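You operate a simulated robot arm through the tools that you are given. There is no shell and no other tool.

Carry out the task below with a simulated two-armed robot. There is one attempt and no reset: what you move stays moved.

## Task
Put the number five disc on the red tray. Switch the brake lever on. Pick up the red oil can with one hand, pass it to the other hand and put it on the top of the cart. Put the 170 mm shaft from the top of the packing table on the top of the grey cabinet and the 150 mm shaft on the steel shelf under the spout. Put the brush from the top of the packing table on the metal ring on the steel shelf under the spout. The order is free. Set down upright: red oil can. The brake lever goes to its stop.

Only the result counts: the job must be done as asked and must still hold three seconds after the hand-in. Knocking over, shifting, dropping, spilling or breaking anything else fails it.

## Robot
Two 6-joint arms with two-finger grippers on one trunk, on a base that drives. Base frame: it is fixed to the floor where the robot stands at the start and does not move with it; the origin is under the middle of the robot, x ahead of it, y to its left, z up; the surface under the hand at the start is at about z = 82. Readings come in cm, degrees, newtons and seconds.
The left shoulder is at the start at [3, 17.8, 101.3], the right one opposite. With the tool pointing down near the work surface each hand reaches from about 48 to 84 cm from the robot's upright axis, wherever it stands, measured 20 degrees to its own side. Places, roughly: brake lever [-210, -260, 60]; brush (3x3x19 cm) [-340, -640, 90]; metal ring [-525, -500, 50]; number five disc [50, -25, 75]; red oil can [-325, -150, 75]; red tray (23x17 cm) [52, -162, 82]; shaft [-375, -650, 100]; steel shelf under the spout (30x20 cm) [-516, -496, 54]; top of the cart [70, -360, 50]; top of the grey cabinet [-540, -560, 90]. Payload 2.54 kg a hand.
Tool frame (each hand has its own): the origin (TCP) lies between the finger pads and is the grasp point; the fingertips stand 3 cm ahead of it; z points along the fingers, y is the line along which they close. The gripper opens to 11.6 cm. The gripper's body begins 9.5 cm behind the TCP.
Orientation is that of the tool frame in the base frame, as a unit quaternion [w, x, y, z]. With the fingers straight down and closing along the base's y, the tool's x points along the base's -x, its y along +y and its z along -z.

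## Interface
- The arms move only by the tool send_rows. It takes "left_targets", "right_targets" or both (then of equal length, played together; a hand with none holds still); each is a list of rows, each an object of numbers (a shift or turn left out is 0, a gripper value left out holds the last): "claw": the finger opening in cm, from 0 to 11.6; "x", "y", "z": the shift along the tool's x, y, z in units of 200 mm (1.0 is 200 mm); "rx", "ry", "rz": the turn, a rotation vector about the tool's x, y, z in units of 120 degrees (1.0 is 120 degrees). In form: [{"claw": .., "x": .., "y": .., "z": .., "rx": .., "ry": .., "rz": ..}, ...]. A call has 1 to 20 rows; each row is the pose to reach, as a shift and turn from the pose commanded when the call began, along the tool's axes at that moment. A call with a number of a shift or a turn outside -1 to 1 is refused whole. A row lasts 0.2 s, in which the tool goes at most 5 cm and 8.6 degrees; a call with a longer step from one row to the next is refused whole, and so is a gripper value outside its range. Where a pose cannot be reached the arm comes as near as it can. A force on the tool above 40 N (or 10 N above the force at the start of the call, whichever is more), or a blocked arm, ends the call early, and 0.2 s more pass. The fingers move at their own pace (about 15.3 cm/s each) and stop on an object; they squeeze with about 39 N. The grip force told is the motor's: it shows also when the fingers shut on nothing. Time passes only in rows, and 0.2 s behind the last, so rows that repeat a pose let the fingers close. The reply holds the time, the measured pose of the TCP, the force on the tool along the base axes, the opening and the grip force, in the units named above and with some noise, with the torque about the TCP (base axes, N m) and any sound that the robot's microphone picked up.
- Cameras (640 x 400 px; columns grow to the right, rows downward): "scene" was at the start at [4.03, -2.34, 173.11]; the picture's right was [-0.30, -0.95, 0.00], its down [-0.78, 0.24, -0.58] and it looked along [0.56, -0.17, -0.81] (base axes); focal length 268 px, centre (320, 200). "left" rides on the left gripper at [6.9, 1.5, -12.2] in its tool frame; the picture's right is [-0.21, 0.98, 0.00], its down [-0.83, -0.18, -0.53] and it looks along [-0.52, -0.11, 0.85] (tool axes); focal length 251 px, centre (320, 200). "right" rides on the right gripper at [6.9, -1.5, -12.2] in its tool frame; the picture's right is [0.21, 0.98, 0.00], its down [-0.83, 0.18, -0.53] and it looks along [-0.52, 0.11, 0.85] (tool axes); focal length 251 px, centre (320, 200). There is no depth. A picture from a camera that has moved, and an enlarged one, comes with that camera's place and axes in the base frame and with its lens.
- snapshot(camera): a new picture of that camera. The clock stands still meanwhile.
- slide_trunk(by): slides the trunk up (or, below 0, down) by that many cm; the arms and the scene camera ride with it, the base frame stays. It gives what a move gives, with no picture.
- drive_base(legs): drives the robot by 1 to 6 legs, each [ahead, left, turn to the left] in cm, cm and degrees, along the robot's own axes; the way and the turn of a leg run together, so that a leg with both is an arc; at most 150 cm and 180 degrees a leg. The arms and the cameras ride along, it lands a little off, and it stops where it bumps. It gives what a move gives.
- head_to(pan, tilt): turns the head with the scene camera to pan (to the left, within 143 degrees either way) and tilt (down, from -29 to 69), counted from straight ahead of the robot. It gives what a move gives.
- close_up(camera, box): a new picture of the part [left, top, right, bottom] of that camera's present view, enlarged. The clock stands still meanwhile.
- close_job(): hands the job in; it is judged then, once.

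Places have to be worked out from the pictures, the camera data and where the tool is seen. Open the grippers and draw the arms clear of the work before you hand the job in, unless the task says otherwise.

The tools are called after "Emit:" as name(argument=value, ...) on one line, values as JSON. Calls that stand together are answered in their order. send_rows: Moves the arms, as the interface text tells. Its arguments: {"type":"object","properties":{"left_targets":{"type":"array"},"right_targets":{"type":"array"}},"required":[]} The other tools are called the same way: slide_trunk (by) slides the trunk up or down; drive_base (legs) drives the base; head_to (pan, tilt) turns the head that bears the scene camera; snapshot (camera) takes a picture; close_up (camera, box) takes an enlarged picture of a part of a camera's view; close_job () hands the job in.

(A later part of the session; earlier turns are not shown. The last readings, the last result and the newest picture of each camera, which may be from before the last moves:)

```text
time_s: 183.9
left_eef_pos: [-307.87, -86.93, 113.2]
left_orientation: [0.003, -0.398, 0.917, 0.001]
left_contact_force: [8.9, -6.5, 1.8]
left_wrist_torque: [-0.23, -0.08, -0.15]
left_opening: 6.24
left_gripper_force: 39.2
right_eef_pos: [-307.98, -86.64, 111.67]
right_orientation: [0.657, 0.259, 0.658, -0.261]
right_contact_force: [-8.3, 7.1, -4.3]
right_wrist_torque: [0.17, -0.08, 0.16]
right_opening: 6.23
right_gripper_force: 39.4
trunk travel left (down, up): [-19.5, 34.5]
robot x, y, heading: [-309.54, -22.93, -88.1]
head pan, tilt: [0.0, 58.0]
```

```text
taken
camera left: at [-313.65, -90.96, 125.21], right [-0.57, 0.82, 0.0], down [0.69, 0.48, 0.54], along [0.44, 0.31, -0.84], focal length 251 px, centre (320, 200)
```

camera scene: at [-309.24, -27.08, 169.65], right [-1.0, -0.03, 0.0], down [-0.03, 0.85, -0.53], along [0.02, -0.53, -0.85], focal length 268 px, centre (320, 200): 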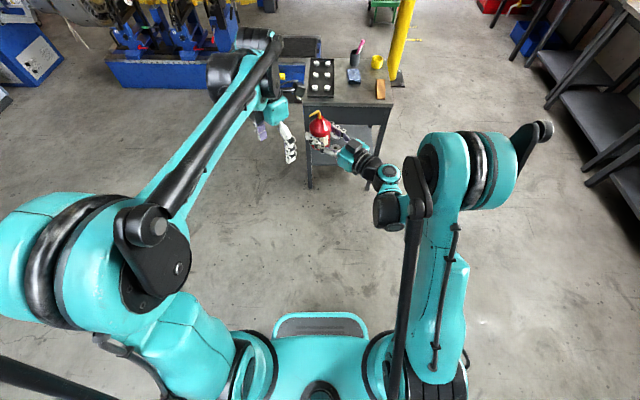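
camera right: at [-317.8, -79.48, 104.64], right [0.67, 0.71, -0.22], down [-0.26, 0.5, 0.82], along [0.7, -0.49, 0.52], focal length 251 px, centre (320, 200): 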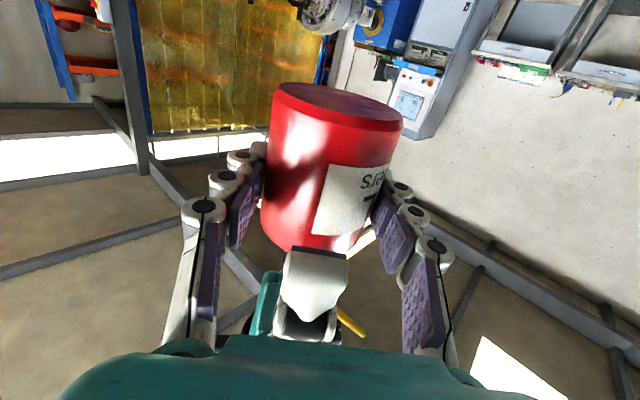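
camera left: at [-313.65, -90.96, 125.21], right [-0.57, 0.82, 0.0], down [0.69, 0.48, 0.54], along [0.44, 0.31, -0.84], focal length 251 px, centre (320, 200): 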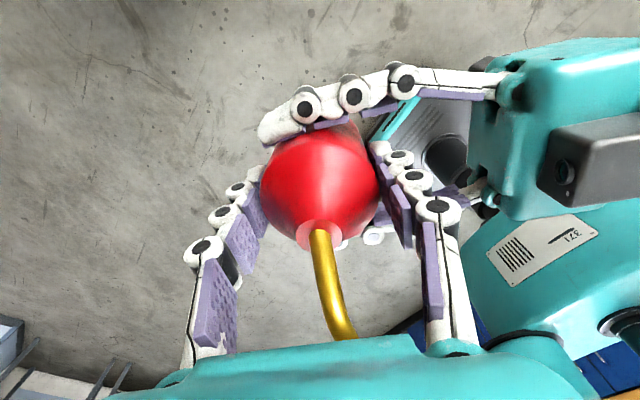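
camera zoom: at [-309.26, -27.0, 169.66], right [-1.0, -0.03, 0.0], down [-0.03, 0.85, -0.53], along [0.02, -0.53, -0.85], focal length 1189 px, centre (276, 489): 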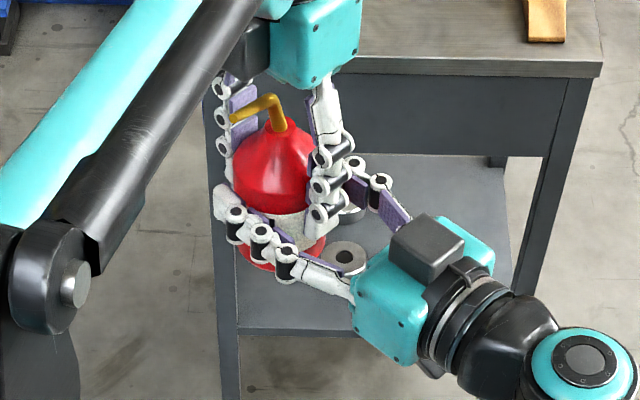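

Both hands hold the can. I open the right gripper to 9.5 cm and check that the left holds.

Emit:
send_rows(right_targets=[{"claw": 9.5}, {}, {}])

Emit:
snapshot(camera="left")

Emit:
close_up(camera="scene", box=[270, 90, 390, 180])

```text
time_s: 184.7
left_eef_pos: [-307.79, -86.83, 113.26]
left_orientation: [0.002, -0.398, 0.917, 0.0]
left_contact_force: [0.4, -0.2, 0.9]
left_wrist_torque: [0.0, -0.02, -0.01]
left_opening: 6.27
left_gripper_force: 39.1
right_eef_pos: [-307.93, -86.67, 111.62]
right_orientation: [0.658, 0.258, 0.658, -0.26]
right_contact_force: [-0.1, 0.3, 0.0]
right_wrist_torque: [0.0, -0.04, 0.01]
right_opening: 9.49
right_gripper_force: 0.1
trunk travel left (down, up): [-19.5, 34.5]
robot x, y, heading: [-308.98, -23.03, -88.2]
head pan, tilt: [0.0, 58.0]
```

```text
taken
camera left: at [-313.67, -90.95, 125.21], right [-0.57, 0.82, 0.0], down [0.69, 0.48, 0.54], along [0.44, 0.31, -0.84], focal length 251 px, centre (320, 200)
```

left: 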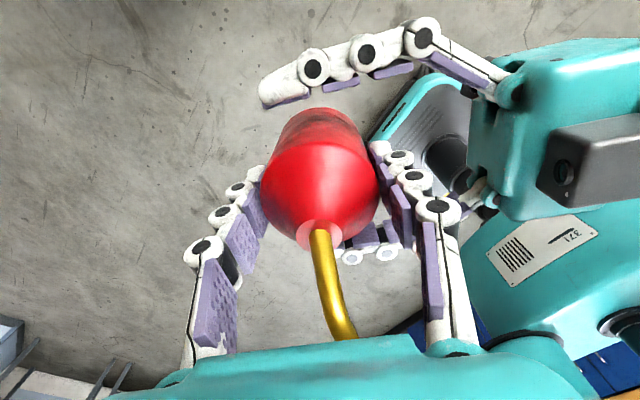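

```text
4.44 times, centred on (330, 135) of scene
camera zoom: at [-309.26, -27.0, 169.66], right [-1.0, -0.03, 0.0], down [-0.03, 0.85, -0.53], along [0.02, -0.53, -0.85], focal length 1189 px, centre (276, 489)
```

zoom: 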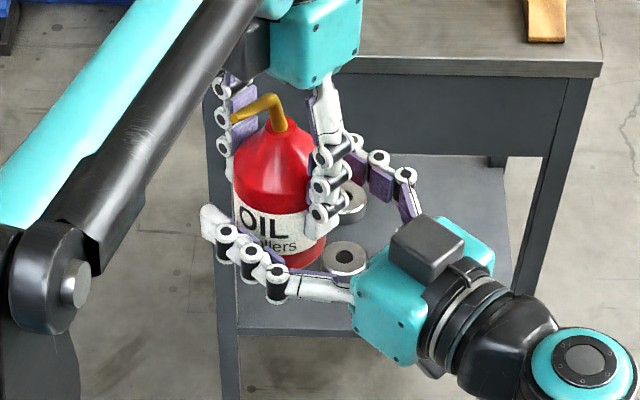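

The left hand holds the can alone. I withdraw the right hand straight back along its own axis, a few centimetres first.

Emit:
send_rows(right_targets=[{"z": -0.1}, {"z": -0.2}, {"z": -0.3}, {"z": -0.3}])

Emit:
close_up(camera="scene", box=[270, 90, 390, 180])

```text
time_s: 185.7
left_eef_pos: [-307.72, -86.85, 113.17]
left_orientation: [0.001, -0.399, 0.917, 0.001]
left_contact_force: [-0.3, 0.0, -0.5]
left_wrist_torque: [0.02, 0.02, 0.0]
left_opening: 6.25
left_gripper_force: 38.7
right_eef_pos: [-312.31, -82.46, 111.63]
right_orientation: [0.657, 0.259, 0.658, -0.261]
right_contact_force: [-0.7, 0.3, -0.2]
right_wrist_torque: [-0.01, 0.01, 0.01]
right_opening: 9.52
right_gripper_force: 0.1
trunk travel left (down, up): [-19.5, 34.5]
robot x, y, heading: [-309.71, -23.04, -88.3]
head pan, tilt: [0.0, 58.0]
```

```text
4.44 times, centred on (330, 135) of scene
camera zoom: at [-309.22, -27.04, 169.65], right [-1.0, -0.03, 0.0], down [-0.03, 0.85, -0.53], along [0.02, -0.53, -0.85], focal length 1189 px, centre (276, 489)
```

zoom: 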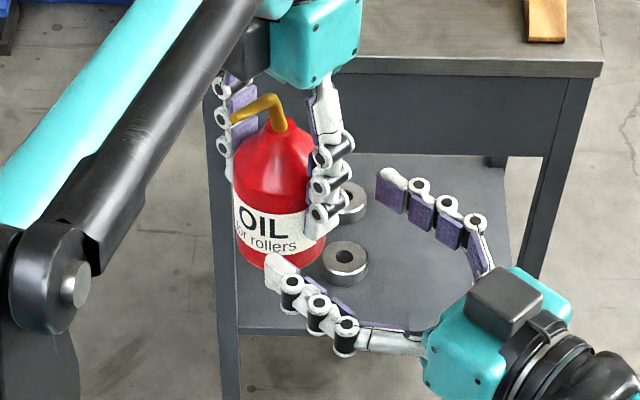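

The handover worked: the left hand holds the can and the right fingers are clear of it. I draw the right hand farther back and to the right.

Emit:
send_rows(right_targets=[{"z": -0.1}, {"y": -0.1, "z": -0.2}, {"y": -0.25, "z": -0.25}, {"y": -0.4, "z": -0.25}, {"y": -0.55, "z": -0.25}, {"y": -0.7, "z": -0.25}, {"y": -0.7, "z": -0.25}])

Emit:
snapshot(camera="scene")

```text
time_s: 187.3
left_eef_pos: [-307.79, -86.83, 113.25]
left_orientation: [0.002, -0.399, 0.917, 0.001]
left_contact_force: [-0.3, 0.4, 0.2]
left_wrist_torque: [-0.02, 0.05, -0.02]
left_opening: 6.25
left_gripper_force: 39.1
right_eef_pos: [-325.45, -89.22, 111.69]
right_orientation: [0.658, 0.259, 0.658, -0.26]
right_contact_force: [0.5, -0.1, 0.9]
right_wrist_torque: [0.0, -0.03, 0.01]
right_opening: 9.5
right_gripper_force: 0.0
trunk travel left (down, up): [-19.5, 34.5]
robot x, y, heading: [-309.37, -23.02, -88.1]
head pan, tilt: [0.0, 58.0]
```

```text
taken
camera scene: at [-309.22, -26.95, 169.66], right [-1.0, -0.03, 0.0], down [-0.03, 0.85, -0.53], along [0.02, -0.53, -0.85], focal length 268 px, centre (320, 200)
```

scene: 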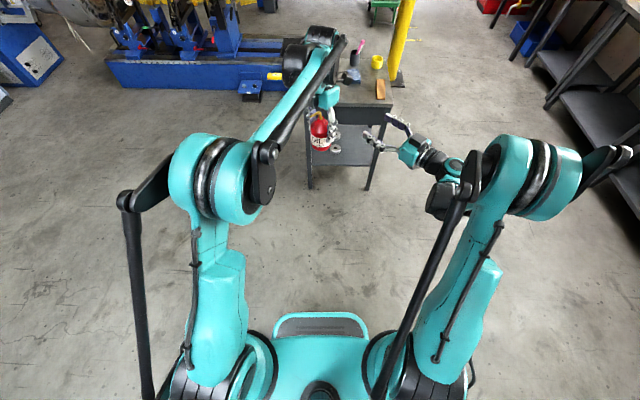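

Now I bring the right hand back to its normal, downward-pointing attitude.

Emit:
send_rows(right_targets=[{"rx": 0.07}, {"rx": 0.14}, {"rx": 0.21}, {"rx": 0.28}, {"rx": 0.35}, {"rx": 0.375}])

Emit:
send_rows(right_targets=[{"ry": 0.07}, {"ry": 0.14}, {"ry": 0.21}, {"ry": 0.28}, {"ry": 0.35}, {"ry": 0.42}, {"ry": 0.49}, {"ry": 0.56}, {"ry": 0.63}, {"ry": 0.7}, {"ry": 0.75}, {"ry": 0.75}])

Emit:
snapshot(camera="scene")

```text
time_s: 188.7
left_eef_pos: [-307.79, -86.94, 113.21]
left_orientation: [0.001, -0.4, 0.917, 0.001]
left_contact_force: [0.7, -0.6, 0.4]
left_wrist_torque: [0.0, 0.02, 0.02]
left_opening: 6.25
left_gripper_force: 39.1
right_eef_pos: [-325.46, -89.36, 111.68]
right_orientation: [0.507, 0.492, 0.508, -0.493]
right_contact_force: [0.3, -0.3, 0.2]
right_wrist_torque: [0.0, 0.04, 0.01]
right_opening: 9.51
right_gripper_force: 0.0
trunk travel left (down, up): [-19.5, 34.5]
robot x, y, heading: [-309.61, -23.08, -88.1]
head pan, tilt: [0.0, 58.0]
```

```text
time_s: 191.3
left_eef_pos: [-307.77, -86.77, 113.28]
left_orientation: [0.002, -0.399, 0.917, 0.001]
left_contact_force: [-0.5, 0.3, 0.3]
left_wrist_torque: [-0.05, -0.02, -0.01]
left_opening: 6.25
left_gripper_force: 38.6
right_eef_pos: [-325.67, -89.17, 111.85]
right_orientation: [0.0, 0.696, 0.718, -0.001]
right_contact_force: [-0.6, 0.5, 0.0]
right_wrist_torque: [0.01, -0.02, -0.01]
right_opening: 9.5
right_gripper_force: 0.2
right hand out of reach, approached as far as the arm can: row 1, 2
trunk travel left (down, up): [-19.5, 34.5]
robot x, y, heading: [-309.41, -23.07, -88.2]
head pan, tilt: [0.0, 58.0]
```

```text
taken
camera scene: at [-309.26, -26.94, 169.66], right [-1.0, -0.03, 0.0], down [-0.03, 0.85, -0.53], along [0.02, -0.53, -0.85], focal length 268 px, centre (320, 200)
```

scene: 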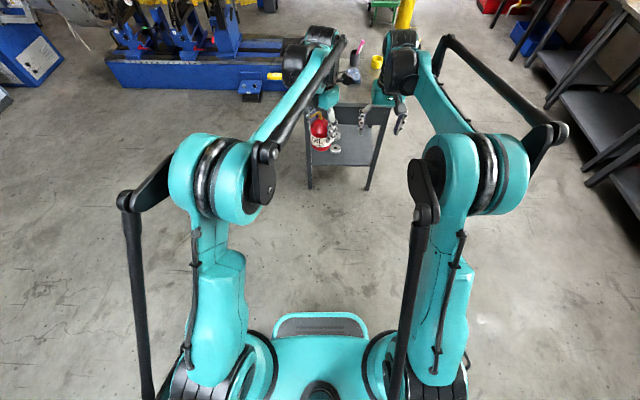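

Right hand restored, the can hangs upright in the left hand. I move the left hand 14 cm outward for carrying and drive away to the left (toward +x).

Emit:
send_rows(left_targets=[{"x": -0.1, "y": -0.11}, {"x": -0.2, "y": -0.22}, {"x": -0.3, "y": -0.33}, {"x": -0.4, "y": -0.44}, {"x": -0.48, "y": -0.52}, {"x": -0.48, "y": -0.52}])

Emit:
drive_base(legs=[[0, 150, 0]])

Emit:
head_to(pan=30, tilt=20)

Emit:
snapshot(camera="scene")

```text
time_s: 192.7
left_eef_pos: [-293.54, -86.91, 113.22]
left_orientation: [0.002, -0.398, 0.918, 0.001]
left_contact_force: [0.4, 0.4, 0.5]
left_wrist_torque: [-0.01, -0.01, -0.02]
left_opening: 6.26
left_gripper_force: 39.0
right_eef_pos: [-325.51, -89.28, 111.77]
right_orientation: [0.001, 0.696, 0.718, -0.002]
right_contact_force: [0.2, -0.1, 0.6]
right_wrist_torque: [0.01, -0.02, 0.0]
right_opening: 9.51
right_gripper_force: 0.0
trunk travel left (down, up): [-19.5, 34.5]
robot x, y, heading: [-309.3, -22.85, -88.1]
head pan, tilt: [0.0, 58.0]
```

```text
time_s: 199.8
left_eef_pos: [-151.15, -83.9, 113.13]
left_orientation: [0.002, -0.391, 0.92, 0.0]
left_contact_force: [-0.7, -0.4, 1.0]
left_wrist_torque: [-0.04, 0.0, 0.03]
left_opening: 6.25
left_gripper_force: 39.4
right_eef_pos: [-183.28, -85.61, 111.81]
right_orientation: [0.001, 0.701, 0.713, -0.002]
right_contact_force: [0.4, -1.0, 0.0]
right_wrist_torque: [-0.03, -0.02, 0.02]
right_opening: 9.5
right_gripper_force: 0.1
trunk travel left (down, up): [-19.5, 34.5]
robot x, y, heading: [-166.15, -19.51, -89.3]
head pan, tilt: [0.0, 58.0]
```

```text
time_s: 200.9
left_eef_pos: [-151.09, -83.82, 113.28]
left_orientation: [0.002, -0.391, 0.921, 0.001]
left_contact_force: [-0.3, 0.2, 0.9]
left_wrist_torque: [-0.02, 0.0, 0.02]
left_opening: 6.27
left_gripper_force: 38.5
right_eef_pos: [-183.21, -85.6, 111.7]
right_orientation: [0.001, 0.701, 0.713, -0.002]
right_contact_force: [0.5, 0.2, 0.8]
right_wrist_torque: [0.01, 0.02, -0.02]
right_opening: 9.51
right_gripper_force: 0.1
trunk travel left (down, up): [-19.5, 34.5]
robot x, y, heading: [-165.98, -19.82, -89.0]
head pan, tilt: [30.0, 20.0]
```

```text
taken
camera scene: at [-161.18, -24.79, 175.22], right [-0.86, -0.51, 0.0], down [-0.18, 0.29, -0.94], along [0.48, -0.81, -0.34], focal length 268 px, centre (320, 200)
```

scene: 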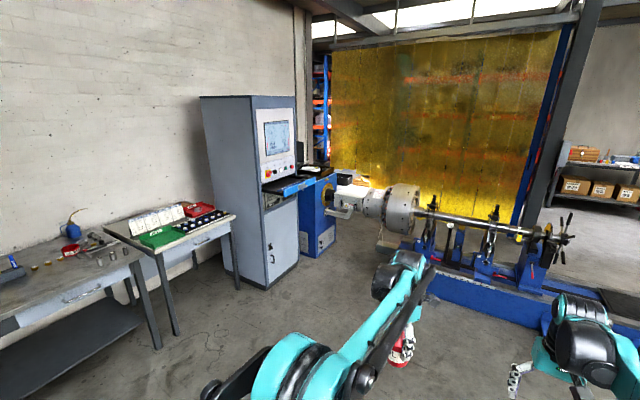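

The cart should project near pixel (302, 187), behind the control cabinet. I zoom there.

Emit:
close_up(camera="scene", box=[250, 130, 410, 270])

```text
2.86 times, centred on (330, 200) of scene
camera zoom: at [-161.18, -24.79, 175.22], right [-0.86, -0.51, 0.0], down [-0.18, 0.29, -0.94], along [0.48, -0.81, -0.34], focal length 764 px, centre (291, 200)
```

zoom: 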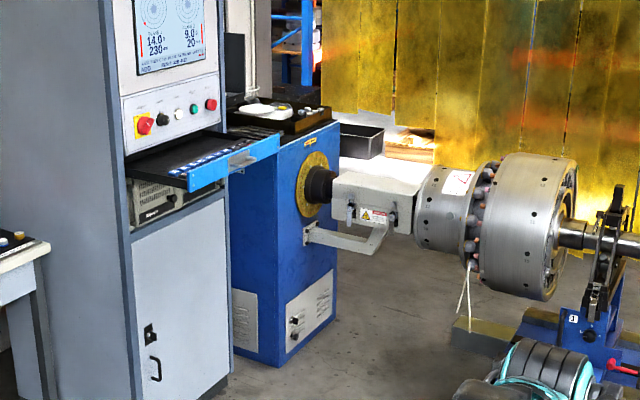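

The cart lies behind the headstock; the way there is round the machine's tail end and along the aisle in front of the yellow curtain. I first strafe right to x ≈ −430, well clear of the small table.

Emit:
drive_base(legs=[[0, -150, 0], [0, -120, -1]])

Emit:
head_to(pan=0, tilt=25)

Emit:
snapshot(camera="scene")

```text
time_s: 213.8
left_eef_pos: [-415.61, -89.71, 113.07]
left_orientation: [0.002, -0.397, 0.918, 0.001]
left_contact_force: [-0.6, 0.4, -1.0]
left_wrist_torque: [0.06, 0.01, -0.03]
left_opening: 6.23
left_gripper_force: 39.0
right_eef_pos: [-447.68, -92.01, 111.77]
right_orientation: [0.001, 0.696, 0.718, -0.001]
right_contact_force: [-0.6, 0.7, -0.8]
right_wrist_torque: [0.0, 0.02, 0.03]
right_opening: 9.48
right_gripper_force: 0.0
trunk travel left (down, up): [-19.5, 34.5]
robot x, y, heading: [-431.66, -25.9, -88.5]
head pan, tilt: [30.0, 20.0]
```

```text
time_s: 214.7
left_eef_pos: [-415.57, -89.85, 113.23]
left_orientation: [0.003, -0.396, 0.918, 0.001]
left_contact_force: [-0.1, 0.0, 0.3]
left_wrist_torque: [-0.02, -0.01, 0.01]
left_opening: 6.27
left_gripper_force: 39.3
right_eef_pos: [-447.61, -92.14, 111.63]
right_orientation: [0.001, 0.697, 0.717, -0.002]
right_contact_force: [0.5, -0.2, 0.1]
right_wrist_torque: [0.01, -0.01, -0.01]
right_opening: 9.5
right_gripper_force: 0.0
trunk travel left (down, up): [-19.5, 34.5]
robot x, y, heading: [-431.58, -25.85, -88.6]
head pan, tilt: [0.0, 25.0]
```

```text
taken
camera scene: at [-431.03, -32.16, 174.43], right [-1.0, -0.03, 0.0], down [-0.01, 0.42, -0.91], along [0.03, -0.91, -0.42], focal length 268 px, centre (320, 200)
```

scene: 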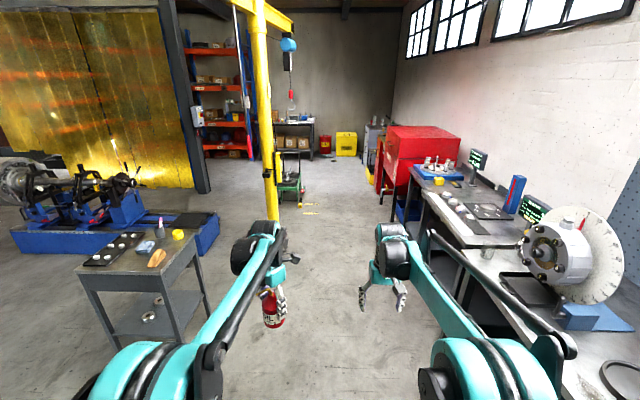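

The corridor ahead between the column (left) and the benches (right) is free. I zoom on the floor near the green trolley to see what lies there.

Emit:
close_up(camera="scene", box=[250, 140, 370, 240])

```text
4.00 times, centred on (310, 190) of scene
camera zoom: at [-431.03, -32.16, 174.43], right [-1.0, -0.03, 0.0], down [-0.01, 0.42, -0.91], along [0.03, -0.91, -0.42], focal length 1070 px, centre (360, 240)
```

zoom: 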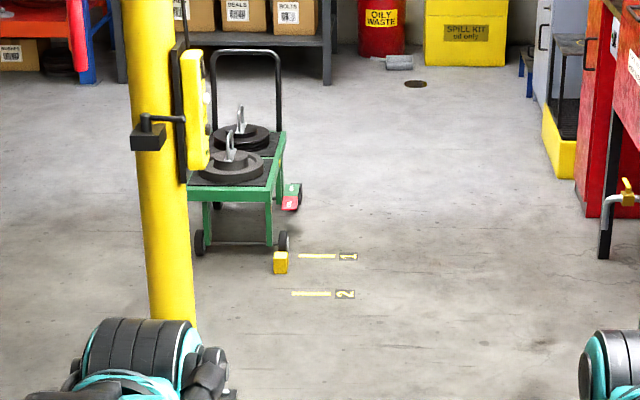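

The trolley and its chock lie at x −353…−389, y −390…−450, so I will pass north of them at y ≈ −345. I straighten the heading and drive down the corridor.

Emit:
drive_base(legs=[[0, 0, -1.4], [150, 0, 0], [140, 0, 0]])

Emit:
head_to(pan=60, tilt=30)

Emit:
snapshot(camera="scene")

```text
time_s: 229.0
left_eef_pos: [-412.39, -378.4, 113.21]
left_orientation: [0.002, -0.388, 0.922, 0.002]
left_contact_force: [0.0, -0.3, -0.6]
left_wrist_torque: [0.02, -0.02, -0.05]
left_opening: 6.23
left_gripper_force: 39.1
right_eef_pos: [-444.32, -379.96, 111.72]
right_orientation: [0.0, 0.703, 0.711, -0.002]
right_contact_force: [0.0, 0.2, 0.3]
right_wrist_torque: [0.02, -0.02, 0.05]
right_opening: 9.5
right_gripper_force: 0.0
trunk travel left (down, up): [-19.5, 34.5]
robot x, y, heading: [-427.02, -314.06, -89.5]
head pan, tilt: [0.0, 25.0]
```

```text
time_s: 230.3
left_eef_pos: [-412.33, -378.39, 113.06]
left_orientation: [0.001, -0.388, 0.922, 0.0]
left_contact_force: [0.3, 0.4, 0.0]
left_wrist_torque: [0.0, -0.02, 0.02]
left_opening: 6.24
left_gripper_force: 38.9
right_eef_pos: [-444.39, -380.04, 111.67]
right_orientation: [0.001, 0.704, 0.71, -0.002]
right_contact_force: [0.0, 0.2, 0.2]
right_wrist_torque: [-0.01, 0.02, -0.02]
right_opening: 9.51
right_gripper_force: 0.1
trunk travel left (down, up): [-19.5, 34.5]
robot x, y, heading: [-427.04, -314.33, -89.7]
head pan, tilt: [60.0, 30.0]
```

```text
taken
camera scene: at [-418.92, -315.67, 173.63], right [-0.49, -0.87, 0.0], down [-0.44, 0.25, -0.87], along [0.75, -0.43, -0.5], focal length 268 px, centre (320, 200)
```

scene: 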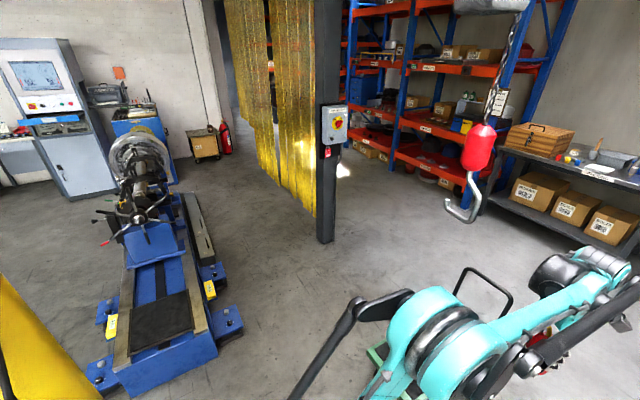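

Now the cart is visible: the tan trolley next to the fire extinguisher at about [65, −360]. I zoom in on it, and on the hook that hangs near my right.

Emit:
close_up(camera="scene", box=[160, 90, 270, 180])

Emit:
close_up(camera="scene", box=[80, 120, 340, 400])

```text
4.44 times, centred on (215, 135) of scene
camera zoom: at [-418.92, -315.67, 173.63], right [-0.49, -0.87, 0.0], down [-0.44, 0.25, -0.87], along [0.75, -0.43, -0.5], focal length 1189 px, centre (787, 489)
```

zoom: 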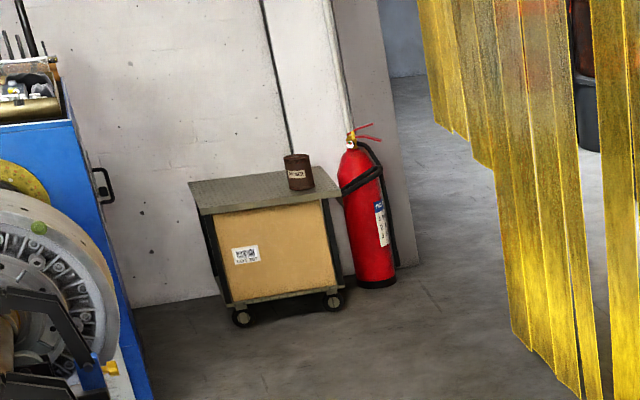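

```text
1.43 times, centred on (210, 260) of scene
camera zoom: at [-418.92, -315.67, 173.63], right [-0.49, -0.87, 0.0], down [-0.44, 0.25, -0.87], along [0.75, -0.43, -0.5], focal length 382 px, centre (477, 114)
```

zoom: 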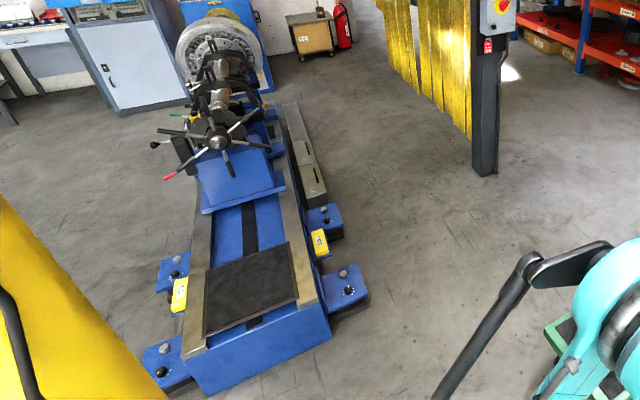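

The cart's top spans about x 34–79, y −340…−389 with a brown jar near its right side. I lower the trunk 19 cm to pass beneath the hanging hook, move a bit ahead, and strafe left past the column.

Emit:
slide_trunk(by=-19)

Emit:
drive_base(legs=[[26, 0, -0.5]])

Emit:
head_to(pan=30, tilt=30)

Emit:
snapshot(camera="scene")

```text
time_s: 232.4
left_eef_pos: [-412.31, -378.34, 94.11]
left_orientation: [0.002, -0.388, 0.921, 0.001]
left_contact_force: [0.4, 0.1, -0.8]
left_wrist_torque: [-0.02, 0.03, -0.03]
left_opening: 6.26
left_gripper_force: 39.1
right_eef_pos: [-444.46, -379.91, 92.75]
right_orientation: [0.0, 0.704, 0.71, -0.002]
right_contact_force: [0.4, 0.2, -0.2]
right_wrist_torque: [-0.04, 0.02, 0.01]
right_opening: 9.49
right_gripper_force: 0.0
trunk travel left (down, up): [-0.5, 53.5]
robot x, y, heading: [-426.91, -313.86, -89.4]
head pan, tilt: [60.0, 30.0]
```

```text
time_s: 234.2
left_eef_pos: [-412.96, -404.06, 94.16]
left_orientation: [0.002, -0.383, 0.924, 0.001]
left_contact_force: [-0.4, 0.4, 0.9]
left_wrist_torque: [0.02, 0.02, -0.01]
left_opening: 6.25
left_gripper_force: 39.0
right_eef_pos: [-445.21, -405.41, 92.68]
right_orientation: [0.0, 0.708, 0.706, 0.0]
right_contact_force: [0.2, 0.1, -0.6]
right_wrist_torque: [0.05, -0.03, -0.01]
right_opening: 9.5
right_gripper_force: 0.1
trunk travel left (down, up): [-0.5, 53.5]
robot x, y, heading: [-426.69, -339.67, -89.8]
head pan, tilt: [60.0, 30.0]
```

```text
time_s: 235.2
left_eef_pos: [-412.93, -404.12, 94.15]
left_orientation: [0.002, -0.383, 0.924, 0.001]
left_contact_force: [0.3, -0.5, 0.7]
left_wrist_torque: [-0.01, 0.0, 0.01]
left_opening: 6.26
left_gripper_force: 39.1
right_eef_pos: [-445.18, -405.33, 92.67]
right_orientation: [0.0, 0.707, 0.707, -0.002]
right_contact_force: [1.0, -1.1, -0.1]
right_wrist_torque: [0.02, 0.01, 0.0]
right_opening: 9.49
right_gripper_force: 0.0
trunk travel left (down, up): [-0.5, 53.5]
robot x, y, heading: [-426.65, -339.44, -90.2]
head pan, tilt: [30.0, 30.0]
```

```text
taken
camera scene: at [-422.15, -344.63, 154.63], right [-0.87, -0.5, 0.0], down [-0.25, 0.43, -0.87], along [0.43, -0.75, -0.5], focal length 268 px, centre (320, 200)
```

scene: 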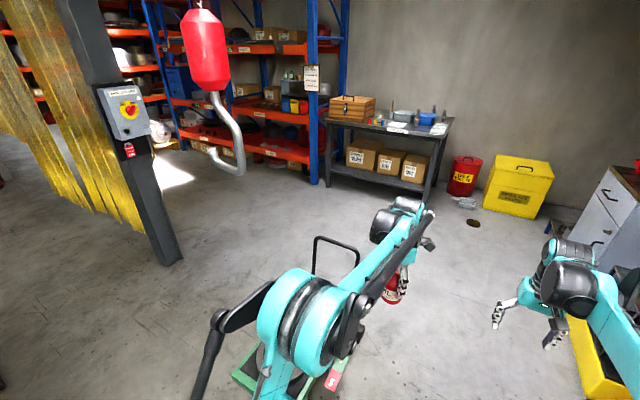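

The hook's bottom hangs at z ≈ 135 over [−387, −374]. To keep the elbows clear of it I back up 7 cm, then strafe left half-way and look again.

Emit:
drive_base(legs=[[-7, 0, 0]])

Emit:
drive_base(legs=[[0, 20, 0]])

Emit:
snapshot(camera="scene")

```text
time_s: 236.2
left_eef_pos: [-413.1, -397.12, 94.19]
left_orientation: [0.002, -0.381, 0.925, 0.0]
left_contact_force: [0.9, 0.4, -0.9]
left_wrist_torque: [-0.06, -0.02, 0.02]
left_opening: 6.22
left_gripper_force: 39.2
right_eef_pos: [-445.35, -398.31, 92.86]
right_orientation: [0.0, 0.709, 0.706, -0.002]
right_contact_force: [0.3, 0.2, 0.9]
right_wrist_torque: [-0.03, 0.01, 0.02]
right_opening: 9.48
right_gripper_force: 0.2
trunk travel left (down, up): [-0.5, 53.5]
robot x, y, heading: [-426.94, -332.59, -90.3]
head pan, tilt: [30.0, 30.0]
```

```text
time_s: 237.8
left_eef_pos: [-392.68, -397.48, 94.16]
left_orientation: [0.002, -0.38, 0.925, 0.0]
left_contact_force: [-0.2, 0.1, -0.4]
left_wrist_torque: [0.05, 0.05, -0.01]
left_opening: 6.22
left_gripper_force: 38.7
right_eef_pos: [-424.64, -398.47, 92.76]
right_orientation: [0.0, 0.71, 0.705, -0.001]
right_contact_force: [0.8, 0.0, -0.1]
right_wrist_torque: [-0.03, 0.07, 0.0]
right_opening: 9.49
right_gripper_force: 0.1
trunk travel left (down, up): [-0.5, 53.5]
robot x, y, heading: [-405.93, -332.64, -90.4]
head pan, tilt: [30.0, 30.0]
```

```text
taken
camera scene: at [-401.37, -337.91, 154.62], right [-0.87, -0.49, 0.0], down [-0.25, 0.44, -0.87], along [0.43, -0.75, -0.5], focal length 268 px, centre (320, 200)
```

scene: 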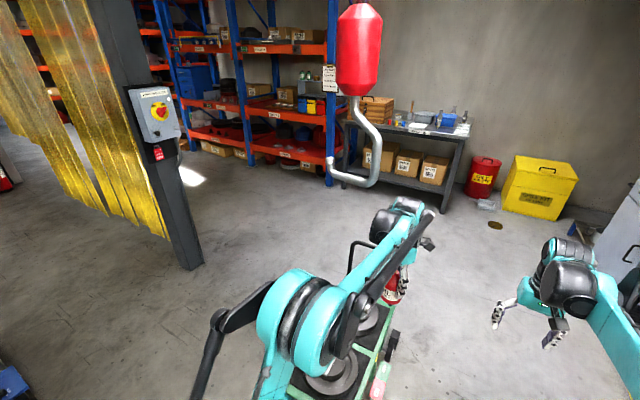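

The forearm passes ~15 cm beneath the hook, so it is safe. I continue strafing left to x ≈ −328.

Emit:
drive_base(legs=[[0, 40, 0]])

Emit:
drive_base(legs=[[0, 36, 0.4]])

Emit:
head_to(pan=60, tilt=35)

Emit:
snapshot(camera="scene")

```text
time_s: 240.3
left_eef_pos: [-352.86, -398.11, 94.15]
left_orientation: [0.001, -0.376, 0.926, 0.001]
left_contact_force: [0.3, 0.5, 0.2]
left_wrist_torque: [-0.04, 0.03, 0.0]
left_opening: 6.25
left_gripper_force: 39.1
right_eef_pos: [-384.98, -398.81, 92.62]
right_orientation: [0.0, 0.713, 0.701, -0.002]
right_contact_force: [0.0, 0.4, 1.0]
right_wrist_torque: [-0.02, 0.05, 0.03]
right_opening: 9.5
right_gripper_force: 0.0
trunk travel left (down, up): [-0.5, 53.5]
robot x, y, heading: [-365.75, -333.26, -90.9]
head pan, tilt: [30.0, 30.0]
```

```text
time_s: 242.7
left_eef_pos: [-316.91, -398.56, 94.09]
left_orientation: [0.001, -0.379, 0.925, 0.001]
left_contact_force: [0.7, -0.4, -0.5]
left_wrist_torque: [0.0, 0.01, -0.03]
left_opening: 6.26
left_gripper_force: 39.3
right_eef_pos: [-348.93, -399.37, 92.71]
right_orientation: [0.0, 0.71, 0.704, -0.003]
right_contact_force: [0.3, 0.0, -0.4]
right_wrist_torque: [-0.04, 0.01, 0.02]
right_opening: 9.52
right_gripper_force: 0.1
trunk travel left (down, up): [-0.5, 53.5]
robot x, y, heading: [-330.28, -333.45, -90.7]
head pan, tilt: [30.0, 30.0]
```

```text
time_s: 243.6
left_eef_pos: [-316.93, -398.42, 94.12]
left_orientation: [0.001, -0.379, 0.925, 0.001]
left_contact_force: [-0.1, 0.0, 0.2]
left_wrist_torque: [0.0, 0.01, 0.01]
left_opening: 6.27
left_gripper_force: 38.6
right_eef_pos: [-349.1, -399.36, 92.71]
right_orientation: [0.0, 0.71, 0.704, -0.002]
right_contact_force: [0.0, -0.3, 0.1]
right_wrist_torque: [0.04, -0.02, 0.01]
right_opening: 9.47
right_gripper_force: 0.2
trunk travel left (down, up): [-0.5, 53.5]
robot x, y, heading: [-330.19, -334.0, -90.5]
head pan, tilt: [60.0, 35.0]
```

```text
taken
camera scene: at [-322.43, -335.51, 153.85], right [-0.51, -0.86, 0.0], down [-0.49, 0.29, -0.82], along [0.7, -0.42, -0.57], focal length 268 px, centre (320, 200)
```

scene: 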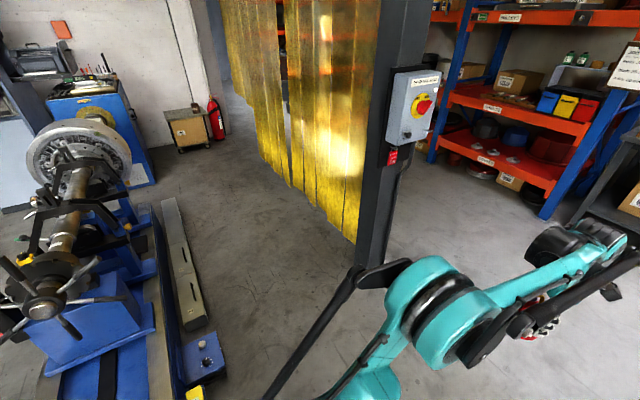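

Past the column. I move ahead to y ≈ −369, then turn left by 90° to face along the aisle toward the cart.

Emit:
drive_base(legs=[[36, 0, 0.6], [0, 0, 90]])

Emit:
head_to(pan=0, tilt=25)

Emit:
snapshot(camera="scene")

```text
time_s: 249.5
left_eef_pos: [-265.0, -358.7, 94.22]
left_orientation: [-0.001, 0.898, -0.439, -0.002]
left_contact_force: [-0.1, -0.3, 0.1]
left_wrist_torque: [-0.01, 0.01, 0.01]
left_opening: 6.25
left_gripper_force: 38.6
right_eef_pos: [-267.78, -390.82, 92.64]
right_orientation: [0.001, 0.063, 0.998, -0.002]
right_contact_force: [-0.5, 1.4, -0.2]
right_wrist_torque: [-0.02, 0.0, -0.01]
right_opening: 9.52
right_gripper_force: 0.0
trunk travel left (down, up): [-0.5, 53.5]
robot x, y, heading: [-330.69, -364.78, -7.6]
head pan, tilt: [60.0, 35.0]
stopped in leg 2: the robot was blocked; the commanded pose is now the measured one
```

```text
time_s: 250.8
left_eef_pos: [-264.95, -358.8, 94.25]
left_orientation: [0.0, 0.898, -0.439, -0.001]
left_contact_force: [0.0, -0.3, 0.1]
left_wrist_torque: [0.01, -0.01, -0.04]
left_opening: 6.25
left_gripper_force: 39.0
right_eef_pos: [-267.6, -390.84, 92.81]
right_orientation: [0.001, 0.063, 0.998, -0.002]
right_contact_force: [-0.5, -0.1, 0.2]
right_wrist_torque: [0.03, 0.0, 0.01]
right_opening: 9.5
right_gripper_force: 0.0
trunk travel left (down, up): [-0.5, 53.5]
robot x, y, heading: [-330.79, -364.34, -7.2]
head pan, tilt: [0.0, 25.0]
```

```text
taken
camera scene: at [-324.41, -365.37, 155.42], right [-0.13, -0.99, 0.0], down [-0.42, 0.05, -0.91], along [0.9, -0.11, -0.42], focal length 268 px, centre (320, 200)
```

scene: 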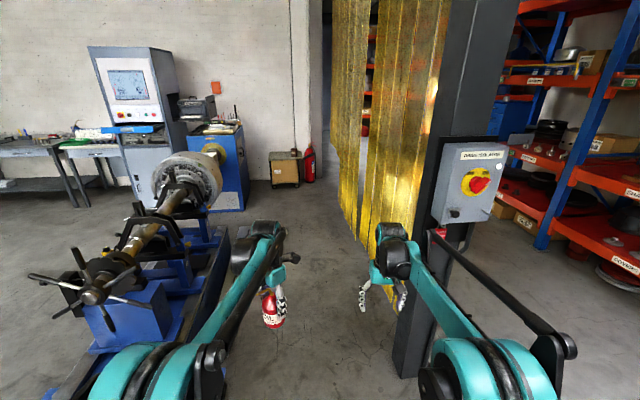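

The turn stopped at heading −7°, something was touched, most likely the green trolley by my right rear. I look back there before moving.

Emit:
head_to(pan=-135, tilt=50)

Emit:
snapshot(camera="scene")

Emit:
head_to(pan=135, tilt=50)

Emit:
snapshot(camera="scene")

```text
time_s: 253.0
left_eef_pos: [-264.95, -358.87, 94.32]
left_orientation: [-0.001, 0.899, -0.439, -0.001]
left_contact_force: [-0.3, 0.6, -0.9]
left_wrist_torque: [0.01, -0.02, 0.0]
left_opening: 6.24
left_gripper_force: 39.0
right_eef_pos: [-267.7, -390.77, 92.76]
right_orientation: [0.002, 0.062, 0.998, -0.001]
right_contact_force: [0.0, 1.2, -1.5]
right_wrist_torque: [-0.01, 0.02, -0.01]
right_opening: 9.49
right_gripper_force: 0.0
trunk travel left (down, up): [-0.5, 53.5]
robot x, y, heading: [-330.65, -364.36, -7.3]
head pan, tilt: [-135.0, 50.0]
```

```text
taken
camera scene: at [-339.64, -368.94, 151.68], right [-0.61, 0.79, 0.0], down [0.6, 0.47, -0.64], along [-0.51, -0.39, -0.77], focal length 268 px, centre (320, 200)
```

scene: 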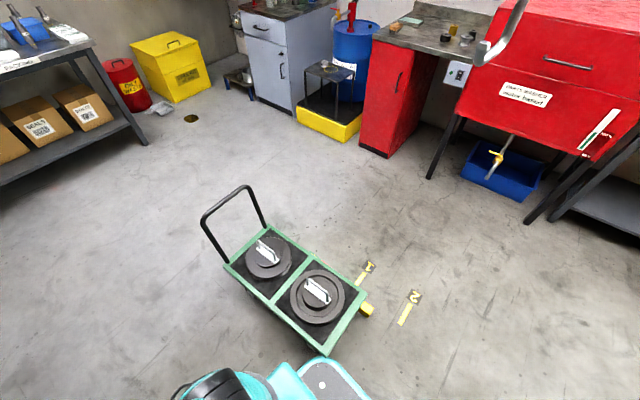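

```text
time_s: 256.7
left_eef_pos: [-264.92, -358.81, 94.12]
left_orientation: [0.0, 0.899, -0.439, -0.002]
left_contact_force: [-0.1, 0.1, 0.3]
left_wrist_torque: [-0.01, 0.01, -0.02]
left_opening: 6.23
left_gripper_force: 39.6
right_eef_pos: [-267.59, -390.86, 92.74]
right_orientation: [0.002, 0.063, 0.998, -0.002]
right_contact_force: [-0.5, -0.3, -0.1]
right_wrist_torque: [0.04, -0.01, 0.0]
right_opening: 9.5
right_gripper_force: 0.0
trunk travel left (down, up): [-0.5, 53.5]
robot x, y, heading: [-330.51, -364.22, -7.1]
head pan, tilt: [135.0, 50.0]
```

```text
taken
camera scene: at [-338.27, -358.13, 151.68], right [0.79, 0.61, 0.0], down [0.47, -0.61, -0.64], along [-0.39, 0.51, -0.77], focal length 268 px, centre (320, 200)
```

scene: 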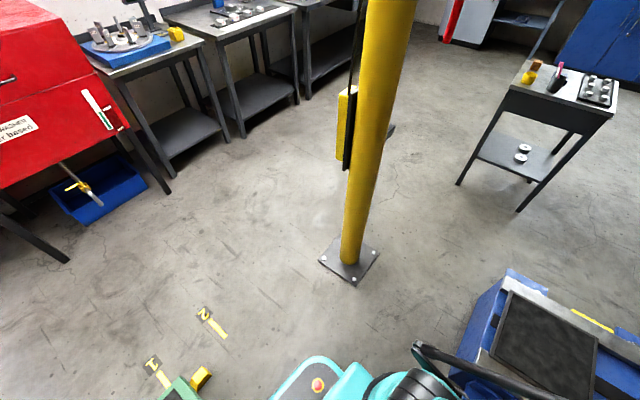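

The trolley's corner touches my rear right corner. I turn the head back to zoom on trolley, chock and floor marks to see whether anything shifted.

Emit:
head_to(pan=-135, tilt=50)

Emit:
close_up(camera="scene", box=[280, 230, 440, 400])

```text
time_s: 260.5
left_eef_pos: [-264.87, -358.87, 94.11]
left_orientation: [0.0, 0.898, -0.44, -0.002]
left_contact_force: [-0.2, -0.4, 0.1]
left_wrist_torque: [-0.02, -0.04, -0.02]
left_opening: 6.23
left_gripper_force: 38.9
right_eef_pos: [-267.71, -390.82, 92.71]
right_orientation: [0.002, 0.063, 0.998, -0.002]
right_contact_force: [-0.4, -0.2, -0.3]
right_wrist_torque: [0.01, -0.01, 0.01]
right_opening: 9.48
right_gripper_force: 0.1
trunk travel left (down, up): [-0.5, 53.5]
robot x, y, heading: [-330.66, -364.35, -7.1]
head pan, tilt: [-135.0, 50.0]
```

```text
2.35 times, centred on (360, 315) of scene
camera zoom: at [-339.64, -368.94, 151.68], right [-0.61, 0.79, 0.0], down [0.61, 0.47, -0.64], along [-0.51, -0.39, -0.77], focal length 630 px, centre (226, -71)
```

zoom: 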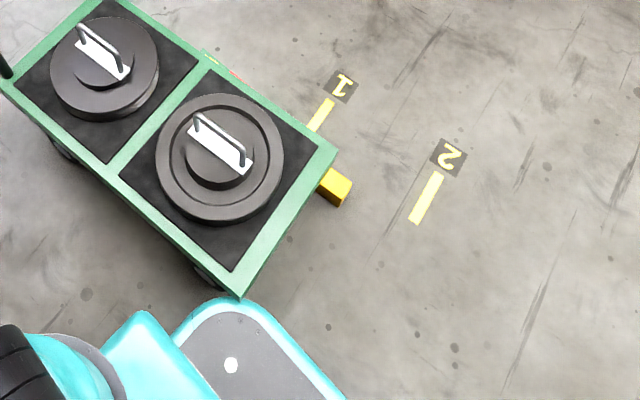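

The trolley's corner is still where it was before ([−359, −380] in both views), so it did not shift. I move off it ahead and to the left, then finish straightening.

Emit:
drive_base(legs=[[8, 5, 0], [22, 0, 0]])

Emit:
drive_base(legs=[[0, 0, 7.2]])

Emit:
head_to(pan=-10, tilt=35)

Emit:
snapshot(camera="scene")

```text
time_s: 262.9
left_eef_pos: [-234.95, -357.97, 94.14]
left_orientation: [0.0, 0.897, -0.442, -0.002]
left_contact_force: [0.6, 0.7, -0.3]
left_wrist_torque: [0.0, -0.01, -0.01]
left_opening: 6.27
left_gripper_force: 39.0
right_eef_pos: [-238.16, -389.89, 92.6]
right_orientation: [0.0, 0.065, 0.998, -0.002]
right_contact_force: [0.6, 0.4, 0.4]
right_wrist_torque: [0.01, 0.05, 0.0]
right_opening: 9.49
right_gripper_force: 0.1
trunk travel left (down, up): [-0.5, 53.5]
robot x, y, heading: [-301.07, -362.86, -7.6]
head pan, tilt: [-135.0, 50.0]
```

```text
time_s: 263.9
left_eef_pos: [-236.38, -349.48, 94.19]
left_orientation: [0.0, 0.923, -0.384, -0.002]
left_contact_force: [-0.1, 0.5, 0.0]
left_wrist_torque: [-0.02, -0.01, 0.02]
left_opening: 6.24
left_gripper_force: 38.8
right_eef_pos: [-235.07, -381.7, 92.76]
right_orientation: [0.002, 0.002, 1.0, -0.002]
right_contact_force: [1.1, 0.7, -1.2]
right_wrist_torque: [-0.03, -0.02, 0.0]
right_opening: 9.5
right_gripper_force: 0.1
trunk travel left (down, up): [-0.5, 53.5]
robot x, y, heading: [-301.33, -363.3, -0.3]
head pan, tilt: [-135.0, 50.0]
```

```text
time_s: 265.9
left_eef_pos: [-236.47, -349.49, 94.17]
left_orientation: [-0.001, 0.923, -0.384, -0.002]
left_contact_force: [-0.3, -0.6, -0.6]
left_wrist_torque: [0.03, -0.01, -0.03]
left_opening: 6.22
left_gripper_force: 38.8
right_eef_pos: [-235.12, -381.66, 92.77]
right_orientation: [0.002, 0.001, 1.0, -0.002]
right_contact_force: [-0.6, -0.1, -0.2]
right_wrist_torque: [0.02, 0.0, -0.02]
right_opening: 9.51
right_gripper_force: 0.1
trunk travel left (down, up): [-0.5, 53.5]
robot x, y, heading: [-301.12, -363.32, -0.1]
head pan, tilt: [-10.0, 35.0]
```

```text
taken
camera scene: at [-295.15, -364.84, 153.85], right [-0.18, -0.98, 0.0], down [-0.56, 0.1, -0.82], along [0.81, -0.15, -0.57], focal length 268 px, centre (320, 200)
```

scene: 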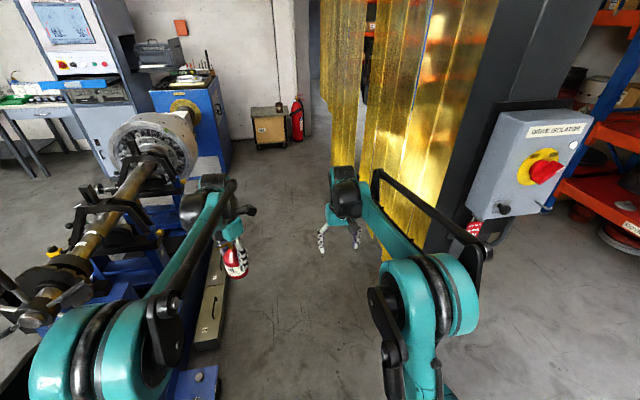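

The lane ahead to the cart is clear on both sides. I drive ahead 100 cm and check.

Emit:
drive_base(legs=[[100, 0, 0]])

Emit:
drive_base(legs=[[100, 0, 0]])

Emit:
snapshot(camera="scene")

```text
time_s: 271.2
left_eef_pos: [-134.41, -352.74, 94.16]
left_orientation: [0.0, 0.919, -0.395, -0.001]
left_contact_force: [-0.1, -0.2, 0.6]
left_wrist_torque: [0.0, 0.04, 0.0]
left_opening: 6.22
left_gripper_force: 38.6
right_eef_pos: [-133.88, -384.82, 92.72]
right_orientation: [0.002, 0.014, 1.0, -0.002]
right_contact_force: [0.3, 0.4, -0.9]
right_wrist_torque: [-0.01, -0.01, 0.0]
right_opening: 9.48
right_gripper_force: 0.0
trunk travel left (down, up): [-0.5, 53.5]
robot x, y, heading: [-199.25, -364.99, -1.5]
head pan, tilt: [-10.0, 35.0]
```

```text
time_s: 276.4
left_eef_pos: [-32.91, -355.84, 94.12]
left_orientation: [-0.001, 0.918, -0.396, -0.001]
left_contact_force: [0.5, 0.4, 0.1]
left_wrist_torque: [0.0, -0.01, -0.03]
left_opening: 6.24
left_gripper_force: 38.9
right_eef_pos: [-32.62, -388.03, 92.74]
right_orientation: [0.001, 0.014, 1.0, -0.001]
right_contact_force: [-0.2, -0.4, -0.1]
right_wrist_torque: [-0.01, 0.02, 0.03]
right_opening: 9.48
right_gripper_force: 0.0
trunk travel left (down, up): [-0.5, 53.5]
robot x, y, heading: [-97.98, -367.52, -1.8]
head pan, tilt: [-10.0, 35.0]
```

```text
taken
camera scene: at [-92.11, -369.57, 153.85], right [-0.2, -0.98, 0.0], down [-0.56, 0.12, -0.82], along [0.8, -0.17, -0.57], focal length 268 px, centre (320, 200)
```

scene: 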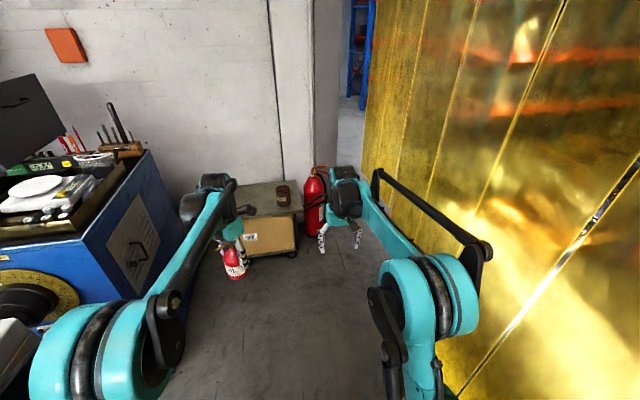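

The cart is straight ahead. I zoom in to measure its top and the jar on it.

Emit:
close_up(camera="scene", box=[180, 150, 380, 290])

Emit:
snapshot(camera="left")

```text
2.86 times, centred on (280, 220) of scene
camera zoom: at [-92.11, -369.57, 153.85], right [-0.2, -0.98, 0.0], down [-0.56, 0.12, -0.82], along [0.8, -0.17, -0.57], focal length 764 px, centre (434, 143)
```

zoom: 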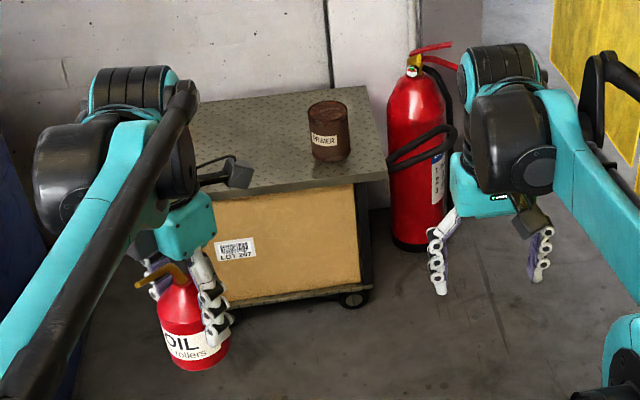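

```text
taken
camera left: at [-29.32, -362.0, 106.18], right [-0.86, -0.51, 0.0], down [-0.43, 0.72, 0.54], along [-0.28, 0.46, -0.84], focal length 251 px, centre (320, 200)
```

left: 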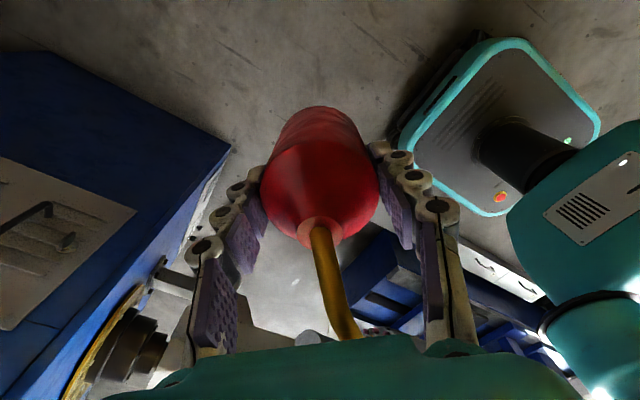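

The cart's top is about x 45–82, y −340…−389, with the "PRIMER" jar near [56, −376]. I aim for a spot near [60, −354]; I straighten the heading and drive up in two steps.

Emit:
drive_base(legs=[[0, 0, 1.7], [70, 0, 0]])

Emit:
head_to(pan=0, tilt=50)

Emit:
snapshot(camera="scene")

Emit:
snapshot(camera="right")

```text
time_s: 280.6
left_eef_pos: [37.06, -355.94, 94.15]
left_orientation: [-0.001, 0.92, -0.392, -0.002]
left_contact_force: [0.3, 0.0, -0.1]
left_wrist_torque: [0.0, 0.02, 0.01]
left_opening: 6.22
left_gripper_force: 38.9
right_eef_pos: [37.8, -388.17, 92.79]
right_orientation: [0.002, 0.009, 1.0, -0.001]
right_contact_force: [-0.7, -0.2, 0.1]
right_wrist_torque: [-0.01, -0.01, 0.0]
right_opening: 9.5
right_gripper_force: 0.0
trunk travel left (down, up): [-0.5, 53.5]
robot x, y, heading: [-27.48, -368.39, -1.2]
head pan, tilt: [-10.0, 35.0]
```

```text
time_s: 281.4
left_eef_pos: [36.99, -355.87, 94.13]
left_orientation: [0.0, 0.92, -0.392, -0.002]
left_contact_force: [0.3, 0.2, 0.1]
left_wrist_torque: [-0.02, -0.01, 0.01]
left_opening: 6.27
left_gripper_force: 39.4
right_eef_pos: [37.69, -388.05, 92.73]
right_orientation: [0.002, 0.009, 1.0, -0.002]
right_contact_force: [0.6, -0.3, 0.6]
right_wrist_torque: [-0.01, 0.01, 0.02]
right_opening: 9.48
right_gripper_force: 0.0
trunk travel left (down, up): [-0.5, 53.5]
robot x, y, heading: [-27.62, -368.53, -1.2]
head pan, tilt: [0.0, 50.0]
```

```text
taken
camera scene: at [-22.92, -368.73, 151.68], right [-0.02, -1.0, 0.0], down [-0.77, 0.02, -0.64], along [0.64, -0.01, -0.77], focal length 268 px, centre (320, 200)
```

scene: 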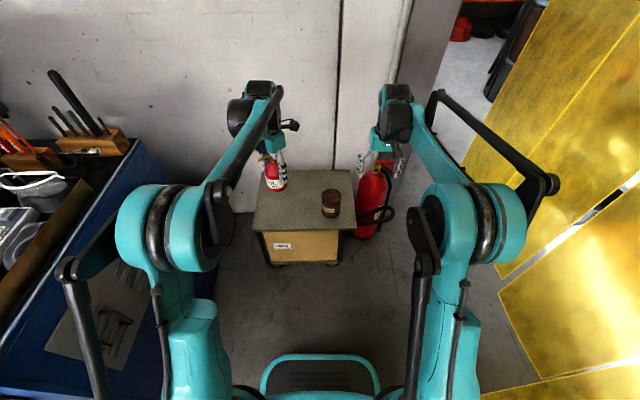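

```text
taken
camera right: at [30.75, -389.45, 104.84], right [-0.2, 0.98, 0.0], down [0.83, 0.17, 0.54], along [0.53, 0.1, -0.84], focal length 251 px, centre (320, 200)
```

right: 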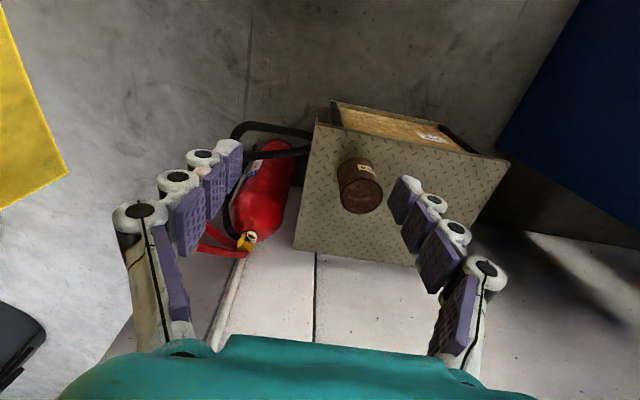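

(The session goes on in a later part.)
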